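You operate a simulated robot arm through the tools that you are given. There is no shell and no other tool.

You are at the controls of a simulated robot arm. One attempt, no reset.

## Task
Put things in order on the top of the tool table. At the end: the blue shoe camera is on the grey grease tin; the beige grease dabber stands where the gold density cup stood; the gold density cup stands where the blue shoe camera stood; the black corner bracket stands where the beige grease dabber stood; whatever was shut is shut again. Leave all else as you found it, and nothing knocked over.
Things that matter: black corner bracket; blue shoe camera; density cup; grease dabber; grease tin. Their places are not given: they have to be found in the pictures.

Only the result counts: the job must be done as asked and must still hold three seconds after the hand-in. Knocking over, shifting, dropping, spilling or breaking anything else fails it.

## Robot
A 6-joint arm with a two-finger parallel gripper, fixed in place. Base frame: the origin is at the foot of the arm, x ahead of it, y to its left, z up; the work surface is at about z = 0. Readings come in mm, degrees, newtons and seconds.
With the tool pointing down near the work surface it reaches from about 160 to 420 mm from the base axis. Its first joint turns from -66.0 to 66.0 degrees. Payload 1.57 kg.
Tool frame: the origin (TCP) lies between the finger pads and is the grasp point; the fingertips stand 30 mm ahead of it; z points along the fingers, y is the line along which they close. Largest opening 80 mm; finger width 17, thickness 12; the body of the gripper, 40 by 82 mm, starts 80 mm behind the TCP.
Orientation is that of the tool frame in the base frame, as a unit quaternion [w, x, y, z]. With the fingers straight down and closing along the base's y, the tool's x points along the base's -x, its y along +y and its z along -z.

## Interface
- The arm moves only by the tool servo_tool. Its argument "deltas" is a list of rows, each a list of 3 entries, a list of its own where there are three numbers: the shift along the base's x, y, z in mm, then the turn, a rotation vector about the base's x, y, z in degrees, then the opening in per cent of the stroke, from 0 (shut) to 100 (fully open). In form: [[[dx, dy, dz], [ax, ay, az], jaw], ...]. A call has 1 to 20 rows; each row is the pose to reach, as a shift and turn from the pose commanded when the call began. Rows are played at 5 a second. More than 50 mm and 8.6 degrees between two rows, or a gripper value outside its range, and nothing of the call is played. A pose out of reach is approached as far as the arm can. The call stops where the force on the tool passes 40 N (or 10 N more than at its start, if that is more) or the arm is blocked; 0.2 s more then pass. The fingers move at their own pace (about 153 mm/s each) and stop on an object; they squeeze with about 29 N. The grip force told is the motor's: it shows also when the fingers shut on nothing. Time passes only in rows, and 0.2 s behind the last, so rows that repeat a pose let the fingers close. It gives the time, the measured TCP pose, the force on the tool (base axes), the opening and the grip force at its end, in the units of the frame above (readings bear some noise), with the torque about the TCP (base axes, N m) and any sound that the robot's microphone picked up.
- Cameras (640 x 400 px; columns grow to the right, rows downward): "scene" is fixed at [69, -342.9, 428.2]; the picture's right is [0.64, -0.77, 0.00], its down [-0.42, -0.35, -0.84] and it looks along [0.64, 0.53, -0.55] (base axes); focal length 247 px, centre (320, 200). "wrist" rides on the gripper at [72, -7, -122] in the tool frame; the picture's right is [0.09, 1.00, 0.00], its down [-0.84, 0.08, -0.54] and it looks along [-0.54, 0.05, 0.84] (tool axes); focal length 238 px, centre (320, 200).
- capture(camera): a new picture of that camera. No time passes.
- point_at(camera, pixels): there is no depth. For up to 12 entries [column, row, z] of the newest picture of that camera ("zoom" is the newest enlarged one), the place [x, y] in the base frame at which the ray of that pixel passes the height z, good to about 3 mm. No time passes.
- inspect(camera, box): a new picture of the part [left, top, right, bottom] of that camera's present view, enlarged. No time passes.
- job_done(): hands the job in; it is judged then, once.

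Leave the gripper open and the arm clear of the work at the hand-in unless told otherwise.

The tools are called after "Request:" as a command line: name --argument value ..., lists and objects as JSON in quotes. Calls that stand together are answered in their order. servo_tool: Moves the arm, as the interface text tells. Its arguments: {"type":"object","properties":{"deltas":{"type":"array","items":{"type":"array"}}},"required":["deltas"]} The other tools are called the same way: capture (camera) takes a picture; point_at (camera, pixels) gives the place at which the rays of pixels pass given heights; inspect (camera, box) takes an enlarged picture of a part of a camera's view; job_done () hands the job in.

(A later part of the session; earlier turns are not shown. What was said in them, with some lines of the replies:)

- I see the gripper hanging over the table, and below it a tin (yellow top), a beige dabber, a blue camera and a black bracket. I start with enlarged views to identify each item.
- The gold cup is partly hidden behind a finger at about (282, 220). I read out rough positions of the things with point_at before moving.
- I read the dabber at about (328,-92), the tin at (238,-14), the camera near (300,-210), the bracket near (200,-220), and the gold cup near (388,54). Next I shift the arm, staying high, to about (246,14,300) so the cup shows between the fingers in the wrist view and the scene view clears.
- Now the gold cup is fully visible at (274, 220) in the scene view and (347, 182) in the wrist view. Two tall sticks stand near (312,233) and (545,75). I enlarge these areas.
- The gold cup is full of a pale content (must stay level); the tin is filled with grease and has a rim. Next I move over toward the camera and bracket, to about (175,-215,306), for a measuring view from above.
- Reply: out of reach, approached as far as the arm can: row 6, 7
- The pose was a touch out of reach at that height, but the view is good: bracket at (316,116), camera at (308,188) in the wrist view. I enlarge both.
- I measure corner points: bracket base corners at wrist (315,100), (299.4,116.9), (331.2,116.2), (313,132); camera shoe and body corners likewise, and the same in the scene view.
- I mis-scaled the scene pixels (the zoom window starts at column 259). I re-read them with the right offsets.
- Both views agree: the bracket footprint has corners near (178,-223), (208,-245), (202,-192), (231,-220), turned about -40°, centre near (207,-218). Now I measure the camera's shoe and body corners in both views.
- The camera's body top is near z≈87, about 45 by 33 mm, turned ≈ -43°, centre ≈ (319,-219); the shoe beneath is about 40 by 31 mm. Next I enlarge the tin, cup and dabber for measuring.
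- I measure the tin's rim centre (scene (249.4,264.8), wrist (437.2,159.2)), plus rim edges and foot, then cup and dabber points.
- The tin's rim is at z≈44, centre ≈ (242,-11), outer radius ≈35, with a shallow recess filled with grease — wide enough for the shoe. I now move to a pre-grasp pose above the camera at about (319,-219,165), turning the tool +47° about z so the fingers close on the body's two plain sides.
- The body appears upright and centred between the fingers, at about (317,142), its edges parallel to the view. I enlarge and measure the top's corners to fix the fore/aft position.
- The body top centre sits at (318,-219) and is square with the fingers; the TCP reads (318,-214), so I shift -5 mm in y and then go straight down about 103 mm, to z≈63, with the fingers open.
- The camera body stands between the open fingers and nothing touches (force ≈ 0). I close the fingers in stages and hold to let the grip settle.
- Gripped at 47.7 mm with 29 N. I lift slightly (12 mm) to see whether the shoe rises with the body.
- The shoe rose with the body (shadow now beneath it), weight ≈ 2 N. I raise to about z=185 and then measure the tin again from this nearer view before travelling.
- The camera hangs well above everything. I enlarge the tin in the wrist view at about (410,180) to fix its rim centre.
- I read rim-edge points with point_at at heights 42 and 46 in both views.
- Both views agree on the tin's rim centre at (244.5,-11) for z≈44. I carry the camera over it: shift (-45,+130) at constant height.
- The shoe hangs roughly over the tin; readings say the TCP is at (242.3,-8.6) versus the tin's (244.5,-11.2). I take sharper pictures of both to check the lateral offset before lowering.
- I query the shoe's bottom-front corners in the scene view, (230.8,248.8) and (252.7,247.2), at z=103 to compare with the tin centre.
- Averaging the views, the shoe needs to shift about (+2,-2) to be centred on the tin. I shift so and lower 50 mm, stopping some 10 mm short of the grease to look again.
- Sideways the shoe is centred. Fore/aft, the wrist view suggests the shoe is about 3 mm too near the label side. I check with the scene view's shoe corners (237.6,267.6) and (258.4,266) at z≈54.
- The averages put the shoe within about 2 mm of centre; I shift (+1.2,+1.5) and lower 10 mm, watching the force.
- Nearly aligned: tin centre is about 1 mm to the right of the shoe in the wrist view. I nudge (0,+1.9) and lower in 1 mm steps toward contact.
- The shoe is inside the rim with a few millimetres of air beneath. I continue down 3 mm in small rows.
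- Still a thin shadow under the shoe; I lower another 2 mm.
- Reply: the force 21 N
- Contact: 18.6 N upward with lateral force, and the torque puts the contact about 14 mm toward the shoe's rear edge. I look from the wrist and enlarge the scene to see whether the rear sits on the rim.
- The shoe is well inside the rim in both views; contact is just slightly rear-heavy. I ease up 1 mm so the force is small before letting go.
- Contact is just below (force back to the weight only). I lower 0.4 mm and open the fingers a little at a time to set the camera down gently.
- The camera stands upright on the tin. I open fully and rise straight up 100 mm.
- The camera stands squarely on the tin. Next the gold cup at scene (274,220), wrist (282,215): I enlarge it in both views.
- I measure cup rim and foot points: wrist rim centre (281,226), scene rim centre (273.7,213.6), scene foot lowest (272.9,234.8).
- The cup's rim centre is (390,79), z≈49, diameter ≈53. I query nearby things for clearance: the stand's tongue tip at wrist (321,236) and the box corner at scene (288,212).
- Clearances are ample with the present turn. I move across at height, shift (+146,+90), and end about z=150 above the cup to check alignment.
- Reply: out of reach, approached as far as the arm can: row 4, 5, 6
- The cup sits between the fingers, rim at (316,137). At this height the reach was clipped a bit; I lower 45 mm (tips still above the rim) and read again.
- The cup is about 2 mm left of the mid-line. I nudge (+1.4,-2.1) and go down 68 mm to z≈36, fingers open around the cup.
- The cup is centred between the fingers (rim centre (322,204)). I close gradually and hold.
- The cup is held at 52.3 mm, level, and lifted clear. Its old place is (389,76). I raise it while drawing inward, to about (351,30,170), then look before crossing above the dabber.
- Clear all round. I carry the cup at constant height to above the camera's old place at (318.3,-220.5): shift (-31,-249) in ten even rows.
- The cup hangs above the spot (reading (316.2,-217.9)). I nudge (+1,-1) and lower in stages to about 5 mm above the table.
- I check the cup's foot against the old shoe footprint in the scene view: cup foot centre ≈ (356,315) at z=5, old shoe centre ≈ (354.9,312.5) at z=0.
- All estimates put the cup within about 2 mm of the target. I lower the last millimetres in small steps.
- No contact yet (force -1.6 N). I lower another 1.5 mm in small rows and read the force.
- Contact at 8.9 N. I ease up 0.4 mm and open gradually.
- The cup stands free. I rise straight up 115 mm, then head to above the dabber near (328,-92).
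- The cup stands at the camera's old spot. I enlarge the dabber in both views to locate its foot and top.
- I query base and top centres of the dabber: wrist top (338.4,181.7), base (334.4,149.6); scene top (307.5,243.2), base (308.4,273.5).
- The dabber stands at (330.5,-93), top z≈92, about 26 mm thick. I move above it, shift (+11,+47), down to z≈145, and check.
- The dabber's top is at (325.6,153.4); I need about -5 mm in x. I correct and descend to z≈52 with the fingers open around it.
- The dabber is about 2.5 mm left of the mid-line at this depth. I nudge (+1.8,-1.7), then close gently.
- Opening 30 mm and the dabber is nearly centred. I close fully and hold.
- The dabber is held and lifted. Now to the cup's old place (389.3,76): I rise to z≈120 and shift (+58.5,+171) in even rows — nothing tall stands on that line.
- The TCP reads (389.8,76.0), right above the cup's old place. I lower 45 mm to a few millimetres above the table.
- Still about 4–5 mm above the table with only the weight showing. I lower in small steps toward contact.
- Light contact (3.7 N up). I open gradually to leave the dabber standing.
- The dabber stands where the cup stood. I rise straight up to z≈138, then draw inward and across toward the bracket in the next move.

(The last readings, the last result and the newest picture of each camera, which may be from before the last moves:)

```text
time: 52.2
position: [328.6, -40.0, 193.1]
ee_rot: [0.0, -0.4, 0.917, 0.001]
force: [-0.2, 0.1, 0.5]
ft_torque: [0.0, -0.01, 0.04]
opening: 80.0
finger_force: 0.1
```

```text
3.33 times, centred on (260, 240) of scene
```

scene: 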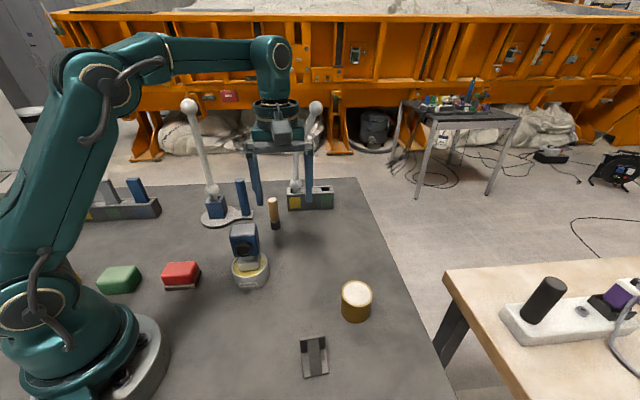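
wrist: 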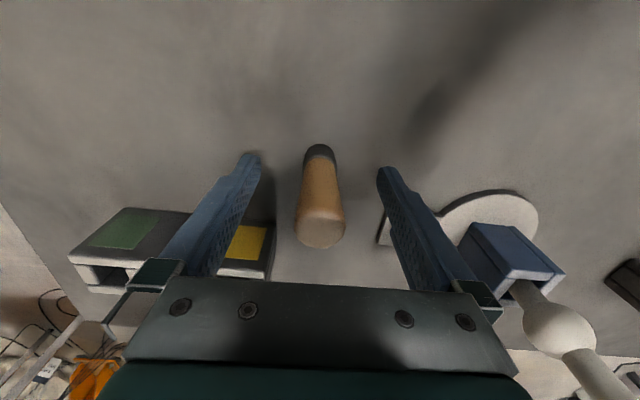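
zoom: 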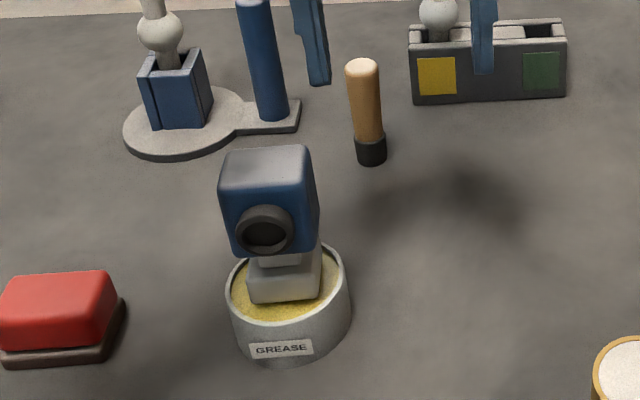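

Everything stands. I now travel to above the bracket, shift (-121,-178,-28) with a +3° turn.

Request:
servo_tool --deltas '[[[-18, -30, 0], [0, 0, 0], 100], [[-40, -62, 0], [0, 0, 1], 100], [[-62, -94, -5], [0, 0, 2], 100], [[-84, -126, -12], [0, 0, 3], 100], [[-104, -155, -20], [0, 0, 3], 100], [[-121, -178, -28], [0, 0, 3], 100], [[-121, -178, -28], [0, 0, 3], 100]]'

Request:
capture --camera "wrist"

Request:
capture --camera "scene"

Request:
inspect --camera "wrist" --box '[270, 80, 366, 160]'

```text
time: 53.8
position: [207.3, -221.7, 161.2]
ee_rot: [0.0, -0.424, 0.906, 0.0]
force: [0.7, -0.9, 0.4]
ft_torque: [0.01, 0.01, 0.03]
opening: 80.2
finger_force: 0.0
```

```text
taken
```

wrist: 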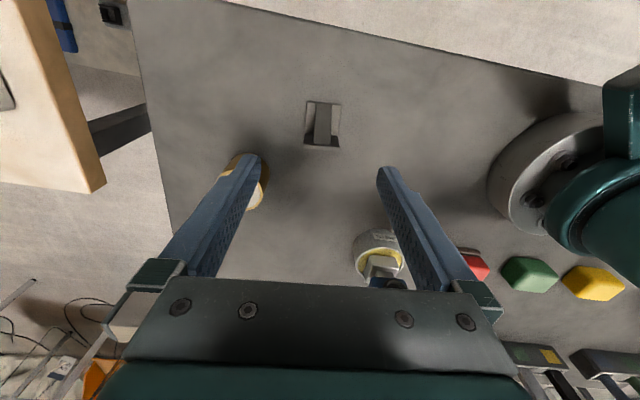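

```text
taken
```

scene: 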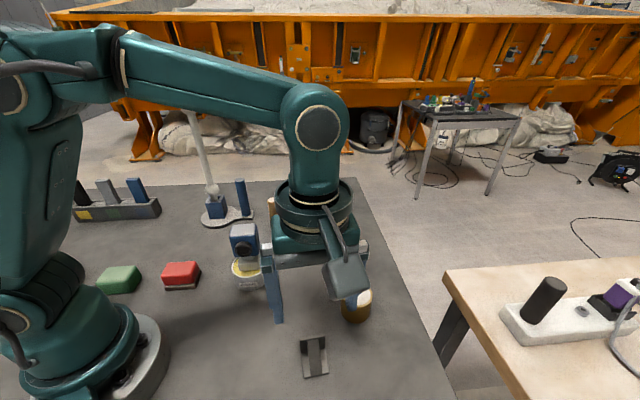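

```text
5.00 times, centred on (318, 120) of wrist
```

zoom: 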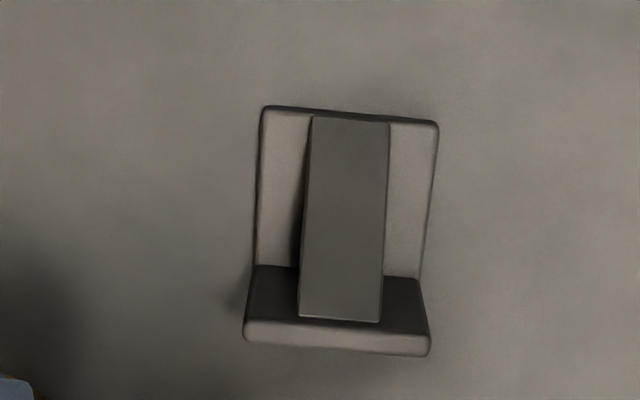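

The bracket lies square to the fingers, its footprint centre about 2 mm to the right of the mid-line. I want the fingers nearer the upright plate, so I shift (+3.6,+7.7) and go down to z≈90 (tips still above the plate) to check.

Request:
servo_tool --deltas '[[[3.6, 7.7, 0], [0, 0, 0], 100], [[3.6, 7.7, -30], [0, 0, 0], 100], [[3.6, 7.7, -55], [0, 0, 0], 100], [[3.6, 7.7, -71], [0, 0, 0], 100], [[3.6, 7.7, -71], [0, 0, 0], 100]]'

Request:
capture --camera "wrist"

Request:
inspect --camera "wrist" --box '[240, 100, 400, 220]'

```text
time: 55.0
position: [210.2, -214.7, 92.7]
ee_rot: [0.0, -0.423, 0.906, 0.0]
force: [0.1, 0.6, 0.6]
ft_torque: [0.02, 0.02, 0.03]
opening: 80.1
finger_force: 0.0
```

```text
taken
```

wrist: 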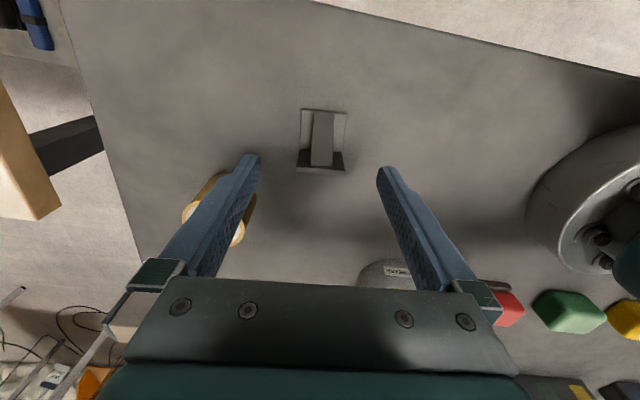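

```text
3.33 times, centred on (320, 160) of wrist
```

zoom: 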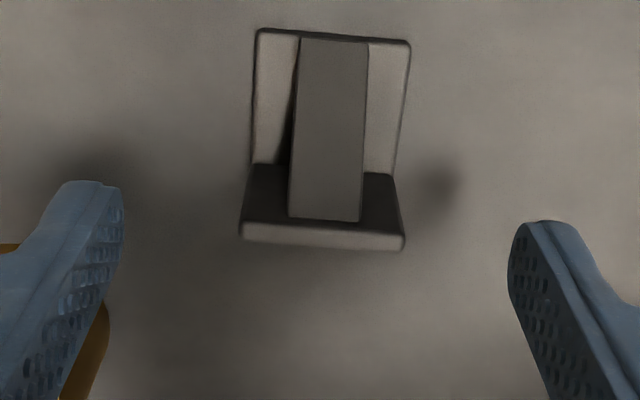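

The plate is centred sideways; I need about 4 mm more toward the plate so the pads cover its edge fully. I shift (+2.1,+3.5) and descend 57 mm to z≈35.

Request:
servo_tool --deltas '[[[2.1, 3.5, 0], [0, 0, 0], 100], [[2.1, 3.5, -25], [0, 0, 0], 100], [[2.1, 3.5, -45], [0, 0, 0], 100], [[2.1, 3.5, -57], [0, 0, 0], 100], [[2.1, 3.5, -57], [0, 0, 0], 100]]'

Request:
capture --camera "wrist"

Request:
inspect --camera "scene" --box '[270, 300, 370, 400]'

```text
time: 56.2
position: [211.8, -210.2, 35.7]
ee_rot: [0.0, -0.424, 0.906, 0.0]
force: [0.5, 0.5, 0.5]
ft_torque: [0.02, -0.03, 0.0]
opening: 80.0
finger_force: 0.0
```

```text
taken
```

wrist: 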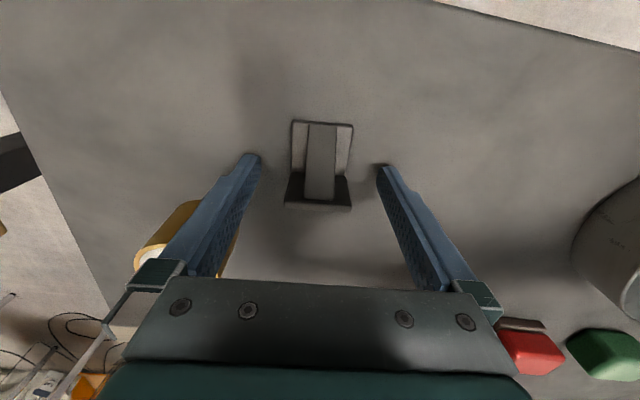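

```text
4.00 times, centred on (320, 350) of scene
```

zoom: 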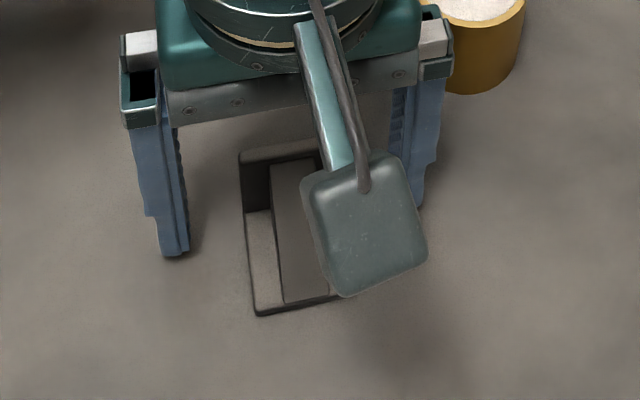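

The bracket is 1.6 mm left of the mid-line. I nudge (+1.2,-1.0), then close in stages: the width should be about 38 mm.

Request:
servo_tool --deltas '[[[1.2, -1, 0], [0, 0, 0], 100], [[1.2, -1, 0], [0, 0, 0], 70], [[1.2, -1, 0], [0, 0, 0], 58], [[1.2, -1, 0], [0, 0, 0], 54], [[1.2, -1, 0], [0, 0, 0], 50], [[1.2, -1, 0], [0, 0, 0], 44], [[1.2, -1, 0], [0, 0, 0], 0], [[1.2, -1, 0], [0, 0, 0], 0], [[1.2, -1, 0], [0, 0, 0], 0]]'

Request:
capture --camera "wrist"

```text
time: 58.2
position: [214.0, -211.2, 35.4]
ee_rot: [0.0, -0.423, 0.906, 0.0]
force: [0.5, 0.1, -0.2]
ft_torque: [0.02, -0.05, 0.0]
opening: 39.5
finger_force: 29.2
```

```text
taken
```

wrist: 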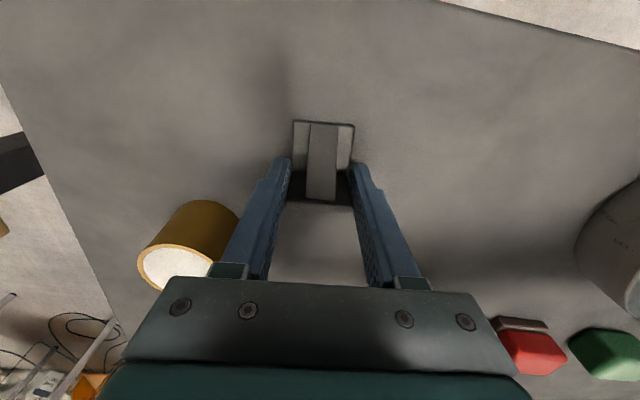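

Gripped at 39.5 mm with 29 N, bracket square between the pads. I lift 12 mm and check that it comes up level.

Request:
servo_tool --deltas '[[[0, 0, 2], [0, 0, 0], 0], [[0, 0, 6], [0, 0, 0], 0], [[0, 0, 12], [0, 0, 0], 0], [[0, 0, 12], [0, 0, 0], 0]]'

Request:
capture --camera "wrist"

Request:
inspect --camera "scene" --box '[270, 300, 370, 400]'

```text
time: 59.2
position: [214.4, -210.9, 49.1]
ee_rot: [0.0, -0.423, 0.906, 0.0]
force: [-1.1, -0.4, -0.7]
ft_torque: [0.0, 0.03, 0.02]
opening: 39.8
finger_force: 29.2
```

```text
taken
```

wrist: 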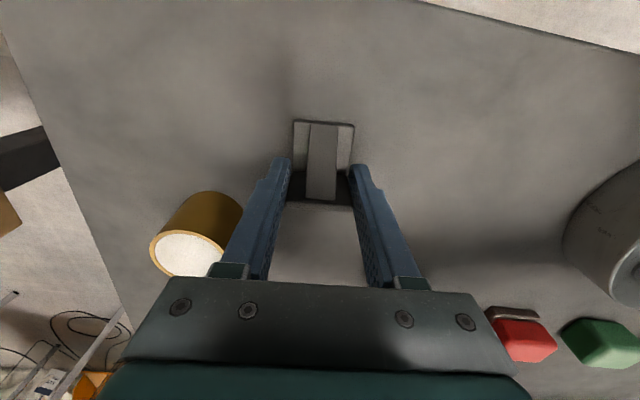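

```text
4.00 times, centred on (320, 350) of scene
```

zoom: 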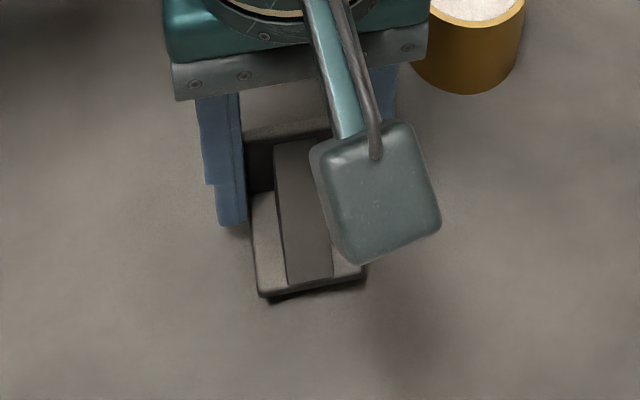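

The bracket came up level. Its footprint centre lies about (-8.5,-10.1) from the TCP, so for the dabber's old place (330.7,-94) the TCP must go to (339.2,-83.9). I rise and shift (+125,+127).

Request:
servo_tool --deltas '[[[0, 0, 25], [0, 0, 0], 0], [[4, 4, 55], [0, 0, 0], 0], [[20, 20, 80], [0, 0, 0], 0], [[42, 43, 85], [0, 0, 0], 0], [[65, 66, 85], [0, 0, 0], 0], [[88, 89, 85], [0, 0, 0], 0], [[110, 112, 85], [0, 0, 0], 0], [[125, 127, 85], [0, 0, 0], 0], [[125, 127, 60], [0, 0, 0], 0], [[125, 127, 60], [0, 0, 0], 0]]'

Request:
capture --camera "wrist"

Request:
capture --camera "scene"

```text
time: 61.4
position: [340.5, -82.8, 105.8]
ee_rot: [0.0, -0.423, 0.906, 0.0]
force: [0.9, -0.1, -0.8]
ft_torque: [-0.02, 0.0, -0.04]
opening: 39.7
finger_force: 28.2
```

```text
taken
```

wrist: 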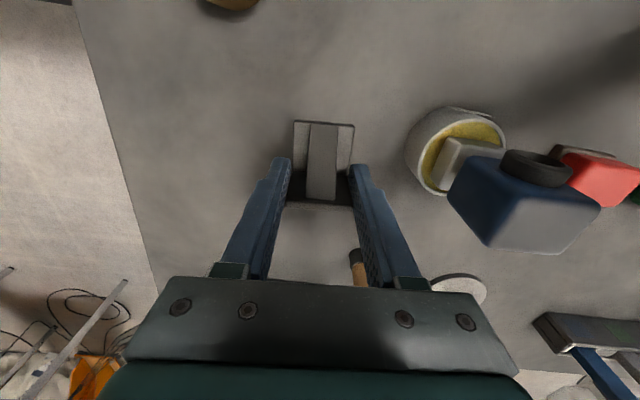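

```text
taken
```

scene: 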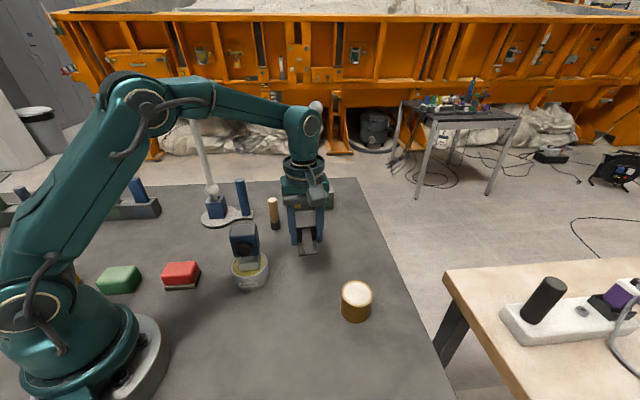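

The TCP reads (340.5,-82.8), within about 1.5 mm. I adjust (-0.7,-0.6) and lower 65 mm to just above the table.

Request:
servo_tool --deltas '[[[-0.7, -0.6, -15], [0, 0, 0], 0], [[-0.7, -0.6, -35], [0, 0, 0], 0], [[-0.7, -0.6, -52], [0, 0, 0], 0], [[-0.7, -0.6, -62], [0, 0, 0], 0], [[-0.7, -0.6, -65], [0, 0, 0], 0], [[-0.7, -0.6, -65], [0, 0, 0], 0]]'

Request:
inspect --camera "scene" --box '[265, 210, 355, 300]'

```text
time: 62.8
position: [340.5, -83.6, 41.1]
ee_rot: [-0.001, -0.423, 0.906, 0.0]
force: [-0.5, -0.5, -0.7]
ft_torque: [0.0, -0.02, 0.02]
opening: 39.7
finger_force: 28.7
```

```text
4.44 times, centred on (310, 255) of scene
```

zoom: 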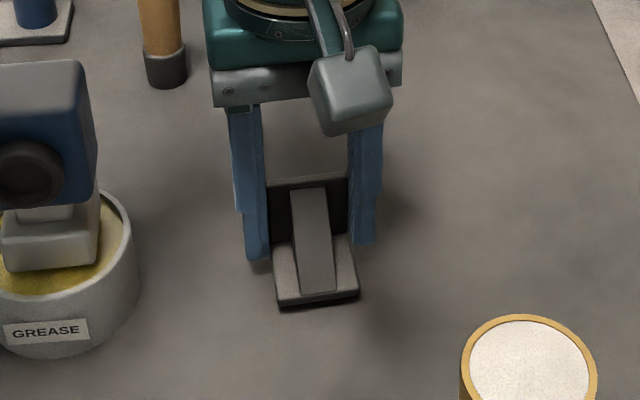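

About 5 mm of air remains. I lower in small rows.

Request:
servo_tool --deltas '[[[0, 0, -1.5], [0, 0, 0], 0], [[0, 0, -3], [0, 0, 0], 0], [[0, 0, -3.8], [0, 0, 0], 0], [[0, 0, -3.8], [0, 0, 0], 0]]'

Request:
inspect --camera "scene" --box '[280, 240, 340, 290]'

```text
time: 63.8
position: [340.1, -83.9, 37.3]
ee_rot: [0.0, -0.424, 0.906, 0.001]
force: [0.1, 0.1, -0.2]
ft_torque: [-0.03, 0.02, -0.03]
opening: 39.6
finger_force: 29.1
```

```text
8.00 times, centred on (310, 265) of scene
```

zoom: 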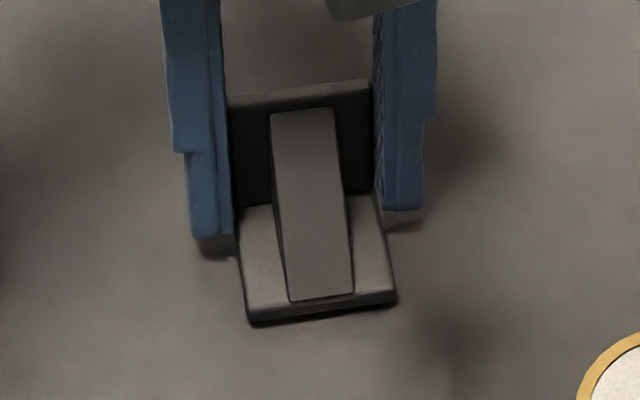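

A little air still. I lower another 1.2 mm and read the force.

Request:
servo_tool --deltas '[[[0, 0, -0.6], [0, 0, 0], 0], [[0, 0, -1.2], [0, 0, 0], 0], [[0, 0, -1.2], [0, 0, 0], 0]]'

```text
time: 64.6
position: [339.4, -83.8, 36.4]
ee_rot: [-0.001, -0.423, 0.906, 0.0]
force: [-0.2, 0.8, -1.7]
ft_torque: [0.0, -0.04, -0.02]
opening: 39.8
finger_force: 29.2
```

No contact yet (-1.7 N). Another 1 mm down.

Request:
servo_tool --deltas '[[[0, 0, -0.5], [0, 0, 0], 0], [[0, 0, -1], [0, 0, 0], 0], [[0, 0, -1], [0, 0, 0], 0]]'

```text
time: 65.4
position: [340.1, -85.5, 35.3]
ee_rot: [0.0, -0.424, 0.906, 0.0]
force: [-0.3, -0.4, -1.4]
ft_torque: [0.01, -0.01, -0.01]
opening: 39.7
finger_force: 28.7
```

Still only the weight. Another 0.8 mm down.

Request:
servo_tool --deltas '[[[0, 0, -0.4], [0, 0, 0], 0], [[0, 0, -0.8], [0, 0, 0], 0], [[0, 0, -0.8], [0, 0, 0], 0]]'

Request:
inspect --camera "scene" --box '[280, 240, 340, 290]'

```text
time: 66.2
position: [339.5, -84.6, 35.4]
ee_rot: [0.001, -0.423, 0.906, 0.0]
force: [0.6, 0.5, -1.0]
ft_torque: [0.0, -0.02, 0.01]
opening: 39.7
finger_force: 29.0
```

```text
8.00 times, centred on (310, 265) of scene
```

zoom: 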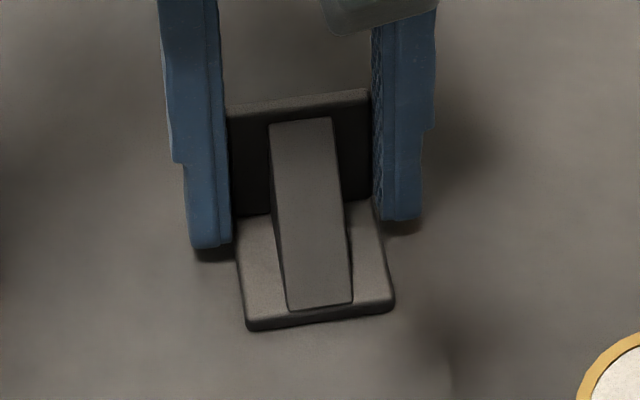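

The shadow beneath is nearly gone; I lower 0.6 mm more.

Request:
servo_tool --deltas '[[[0, 0, -0.3], [0, 0, 0], 0], [[0, 0, -0.6], [0, 0, 0], 0], [[0, 0, -0.6], [0, 0, 0], 0]]'

```text
time: 67.0
position: [338.8, -85.1, 35.9]
ee_rot: [0.0, -0.423, 0.906, 0.0]
force: [0.2, -0.4, -0.4]
ft_torque: [0.02, 0.01, -0.02]
opening: 39.8
finger_force: 29.2
```

Force is now -0.4 N, near contact. One more 0.6 mm step.

Request:
servo_tool --deltas '[[[0, 0, -0.3], [0, 0, 0], 0], [[0, 0, -0.6], [0, 0, 0], 0], [[0, 0, -0.6], [0, 0, 0], 0]]'

```text
time: 67.8
position: [339.1, -84.7, 33.4]
ee_rot: [0.0, -0.424, 0.906, 0.0]
force: [-3.1, 4.4, 20.1]
ft_torque: [0.13, 0.1, -0.02]
opening: 40.1
finger_force: 29.2
```

Contact at 20 N. I ease up 0.5 mm and open gradually.

Request:
servo_tool --deltas '[[[0, 0, 0.5], [0, 0, 0], 0], [[0, 0, 0.5], [0, 0, 0], 48], [[0, 0, 0.5], [0, 0, 0], 51], [[0, 0, 0.5], [0, 0, 0], 54], [[0, 0, 0.5], [0, 0, 0], 62], [[0, 0, 0.5], [0, 0, 0], 80], [[0, 0, 0.5], [0, 0, 0], 100], [[0, 0, 0.5], [0, 0, 0], 100]]'

Request:
capture --camera "wrist"

Request:
inspect --camera "scene" --box '[265, 210, 355, 300]'

```text
time: 69.6
position: [338.8, -85.0, 33.7]
ee_rot: [0.0, -0.424, 0.906, 0.0]
force: [0.1, 0.6, -0.1]
ft_torque: [0.0, 0.03, 0.04]
opening: 79.9
finger_force: 0.0
```

```text
taken
```

wrist: 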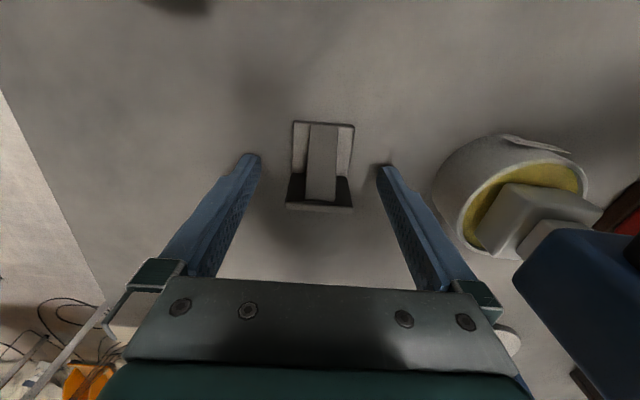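

```text
4.44 times, centred on (310, 255) of scene
```

zoom: 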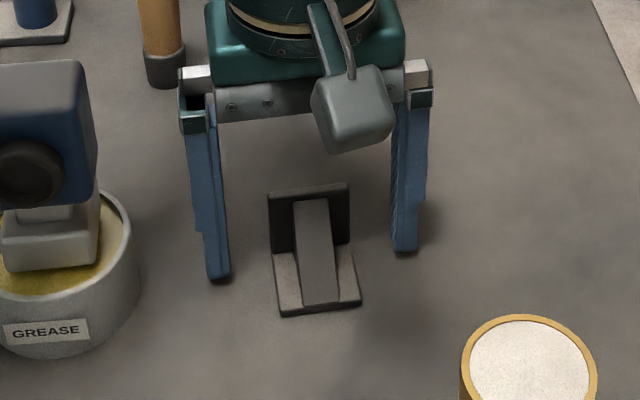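

The bracket stands alone. I rise straight up and take final views.

Request:
servo_tool --deltas '[[[0, 0, 25], [0, 0, 0], 100], [[0, 0, 60], [0, 0, 0], 100], [[0, 0, 100], [0, 0, 0], 100], [[-10, -5, 140], [0, 0, 0], 100], [[-30, -15, 165], [0, 0, 0], 100], [[-55, -25, 180], [0, 0, 0], 100], [[-80, -35, 195], [0, 0, 0], 100], [[-80, -35, 195], [0, 0, 0], 100]]'

Request:
capture --camera "scene"

Request:
capture --camera "wrist"

Request:
inspect --camera "scene" --box '[210, 180, 390, 330]'

```text
time: 71.4
position: [260.8, -120.5, 229.4]
ee_rot: [0.0, -0.423, 0.906, 0.0]
force: [0.7, 0.6, -0.1]
ft_torque: [-0.01, 0.03, 0.03]
opening: 80.0
finger_force: 0.1
```

```text
taken
```

scene: 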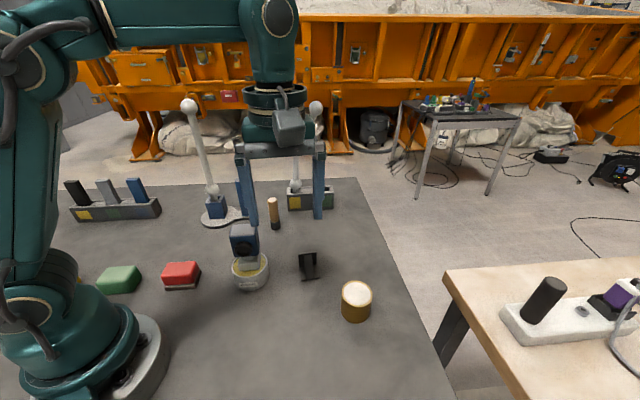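

```text
taken
```

wrist: 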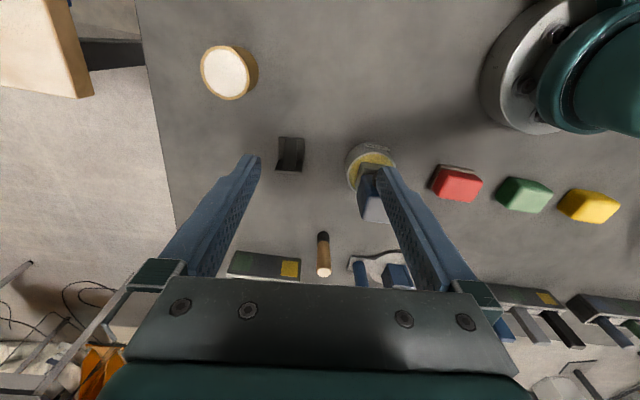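

```text
2.67 times, centred on (300, 255) of scene
```

zoom: 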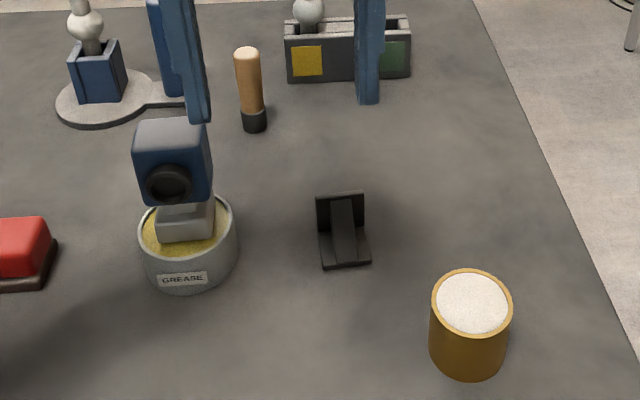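

All four things are in place. I move back to near the starting pose for a clear look and verify the positions.

Request:
servo_tool --deltas '[[[-20, -3, 15], [0, 0, -8], 100], [[-40, -6, 30], [0, 0, -16], 100], [[-60, -9, 42], [0, 0, -24], 100], [[-74, -11, 50], [0, 0, -32], 100], [[-74, -11, 50], [0, 0, -40], 100], [[-74, -11, 50], [0, 0, -48], 100], [[-74, -11, 50], [0, 0, -50], 100], [[-74, -11, 50], [0, 0, -50], 100]]'

Request:
capture --camera "scene"

Request:
capture --camera "wrist"

Request:
inspect --camera "scene" --box '[280, 240, 340, 290]'

Request:
inspect --camera "wrist" --box '[220, 60, 540, 260]'

```text
time: 73.2
position: [185.8, -130.9, 278.8]
ee_rot: [0.001, 0.0, 1.0, 0.0]
force: [0.1, 0.6, 0.9]
ft_torque: [0.02, 0.0, -0.01]
opening: 80.1
finger_force: 0.1
```

```text
taken
```

scene: 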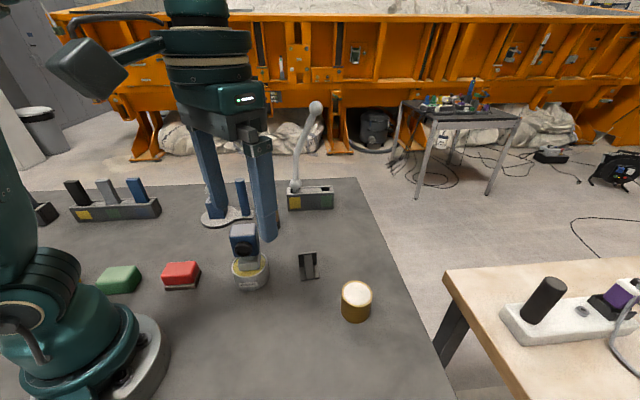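

```text
taken
```

wrist: 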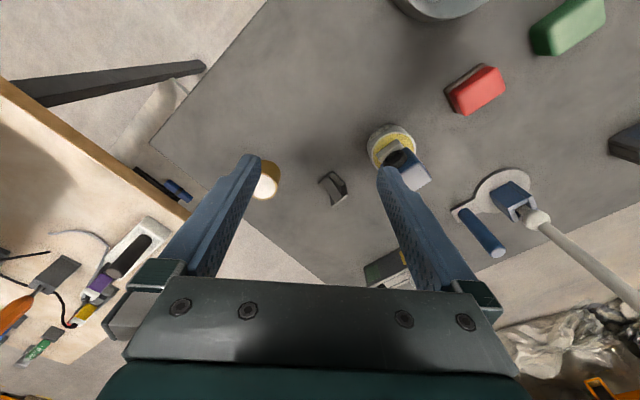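

```text
8.00 times, centred on (310, 265) of scene
```

zoom: 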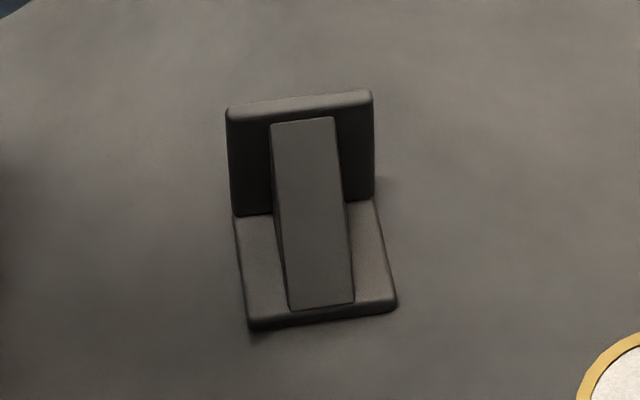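

```text
2.00 times, centred on (380, 160) of wrist
```

zoom: 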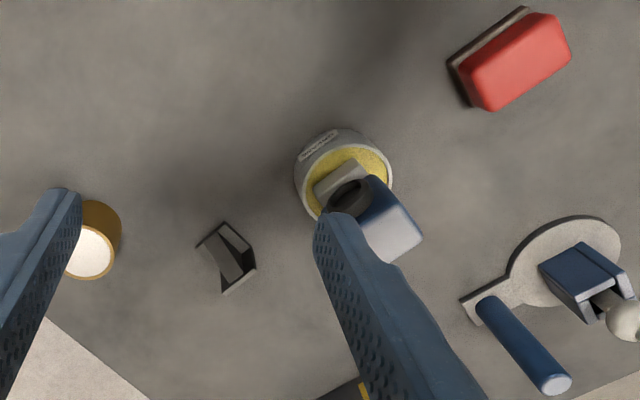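

I verify the bracket's footprint (front corners at scene (301,281.3), (319.6,278.5); inner line (299.4,266.9), (316.9,264.6)) and the cup's foot.

Request:
point_at --camera "scene" --pixels '[[301, 281.3, 0], [319.6, 278.5, 0], [299.4, 266.9, 4], [316.9, 264.6, 4], [356.2, 322.5, 0], [356, 288, 49]]'

Request:
point_at --camera "wrist" --pixels '[[331.5, 171, 0], [318.5, 184, 4], [346, 191, 4], [334, 200, 4]]'

```text
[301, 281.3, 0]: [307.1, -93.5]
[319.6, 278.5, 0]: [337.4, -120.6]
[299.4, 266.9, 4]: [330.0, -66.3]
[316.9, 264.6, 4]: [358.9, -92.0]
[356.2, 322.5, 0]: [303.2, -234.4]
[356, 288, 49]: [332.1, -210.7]
```

```text
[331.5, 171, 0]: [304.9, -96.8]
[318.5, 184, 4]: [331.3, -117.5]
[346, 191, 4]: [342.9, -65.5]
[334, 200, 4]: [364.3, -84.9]
```

The bracket's footprint centre is about (333,-92) against the target (330.7,-94), and the cup's foot about (321,-220) against (318.5,-220.5). I take a last close look at the camera on the tin and the dabber.

Request:
inspect --camera "scene" --box '[200, 180, 300, 300]'

Request:
servo_tool --deltas '[[[0, 0, 0], [0, 0, 0], 100], [[-5, 25, 8], [0, 0, 0], 100], [[-5, 50, 12], [0, 0, 0], 100], [[-5, 80, 15], [0, 0, 0], 100], [[-5, 110, 15], [0, 0, 0], 100], [[-5, 110, 15], [0, 0, 0], 100]]'

Request:
capture --camera "scene"

Request:
inspect --camera "scene" --box '[200, 180, 380, 330]'

```text
3.33 times, centred on (250, 240) of scene
```

zoom: 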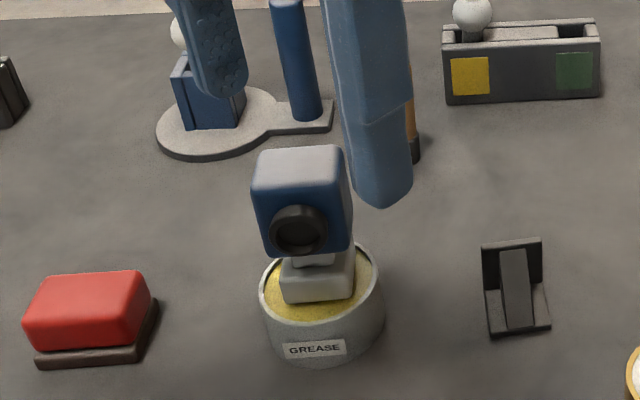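

```text
time: 74.6
position: [177.7, -21.5, 289.8]
ee_rot: [-0.001, 0.0, 1.0, 0.0]
force: [-1.0, -0.5, 0.2]
ft_torque: [0.02, -0.02, 0.0]
opening: 80.1
finger_force: 0.0
```

```text
taken
```

scene: 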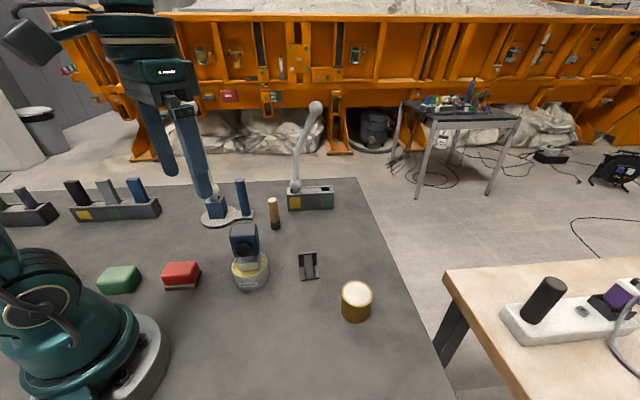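

```text
2.67 times, centred on (290, 255) of scene
```

zoom: 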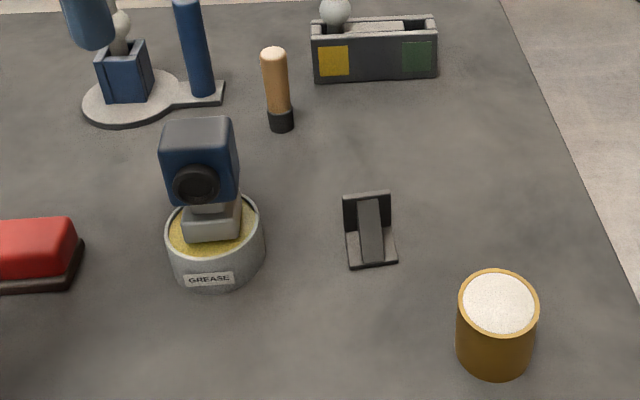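

Everything is where it should be. The camera stands on the tin, the dabber on the cup's old place, the cup on the camera's, and the bracket on the dabber's. Nothing else has moved, I opened nothing that was shut, and the gripper is open and clear. I hand the job in.

Request:
job_done

```text
The job is handed in.
```

I finished the rearrangement and handed the job in; the tool did not say how it was judged. In the last pictures everything was upright and the arm was clear with the gripper open.

| Item | Where it is now | How close |
|---|---|---|
| Blue shoe camera | Standing on the grease tin, its shoe inside the rim | Near the centre of the tin |
| Gold density cup | Where the camera stood | About 3 mm off |
| Beige grease dabber | Where the cup stood | About 1–2 mm off |
| Black corner bracket | Where the dabber stood | About 3 mm off |

These offsets come from camera and arm readings that are themselves only good to about 3 mm.

- **Placement:** I took each item's position as the centre of its footprint. The camera and bracket kept their original facing.
- **Shut things:** I opened nothing that was shut, so nothing needed shutting again.
- **Other items:** the pictures show nothing else shifted or knocked over.
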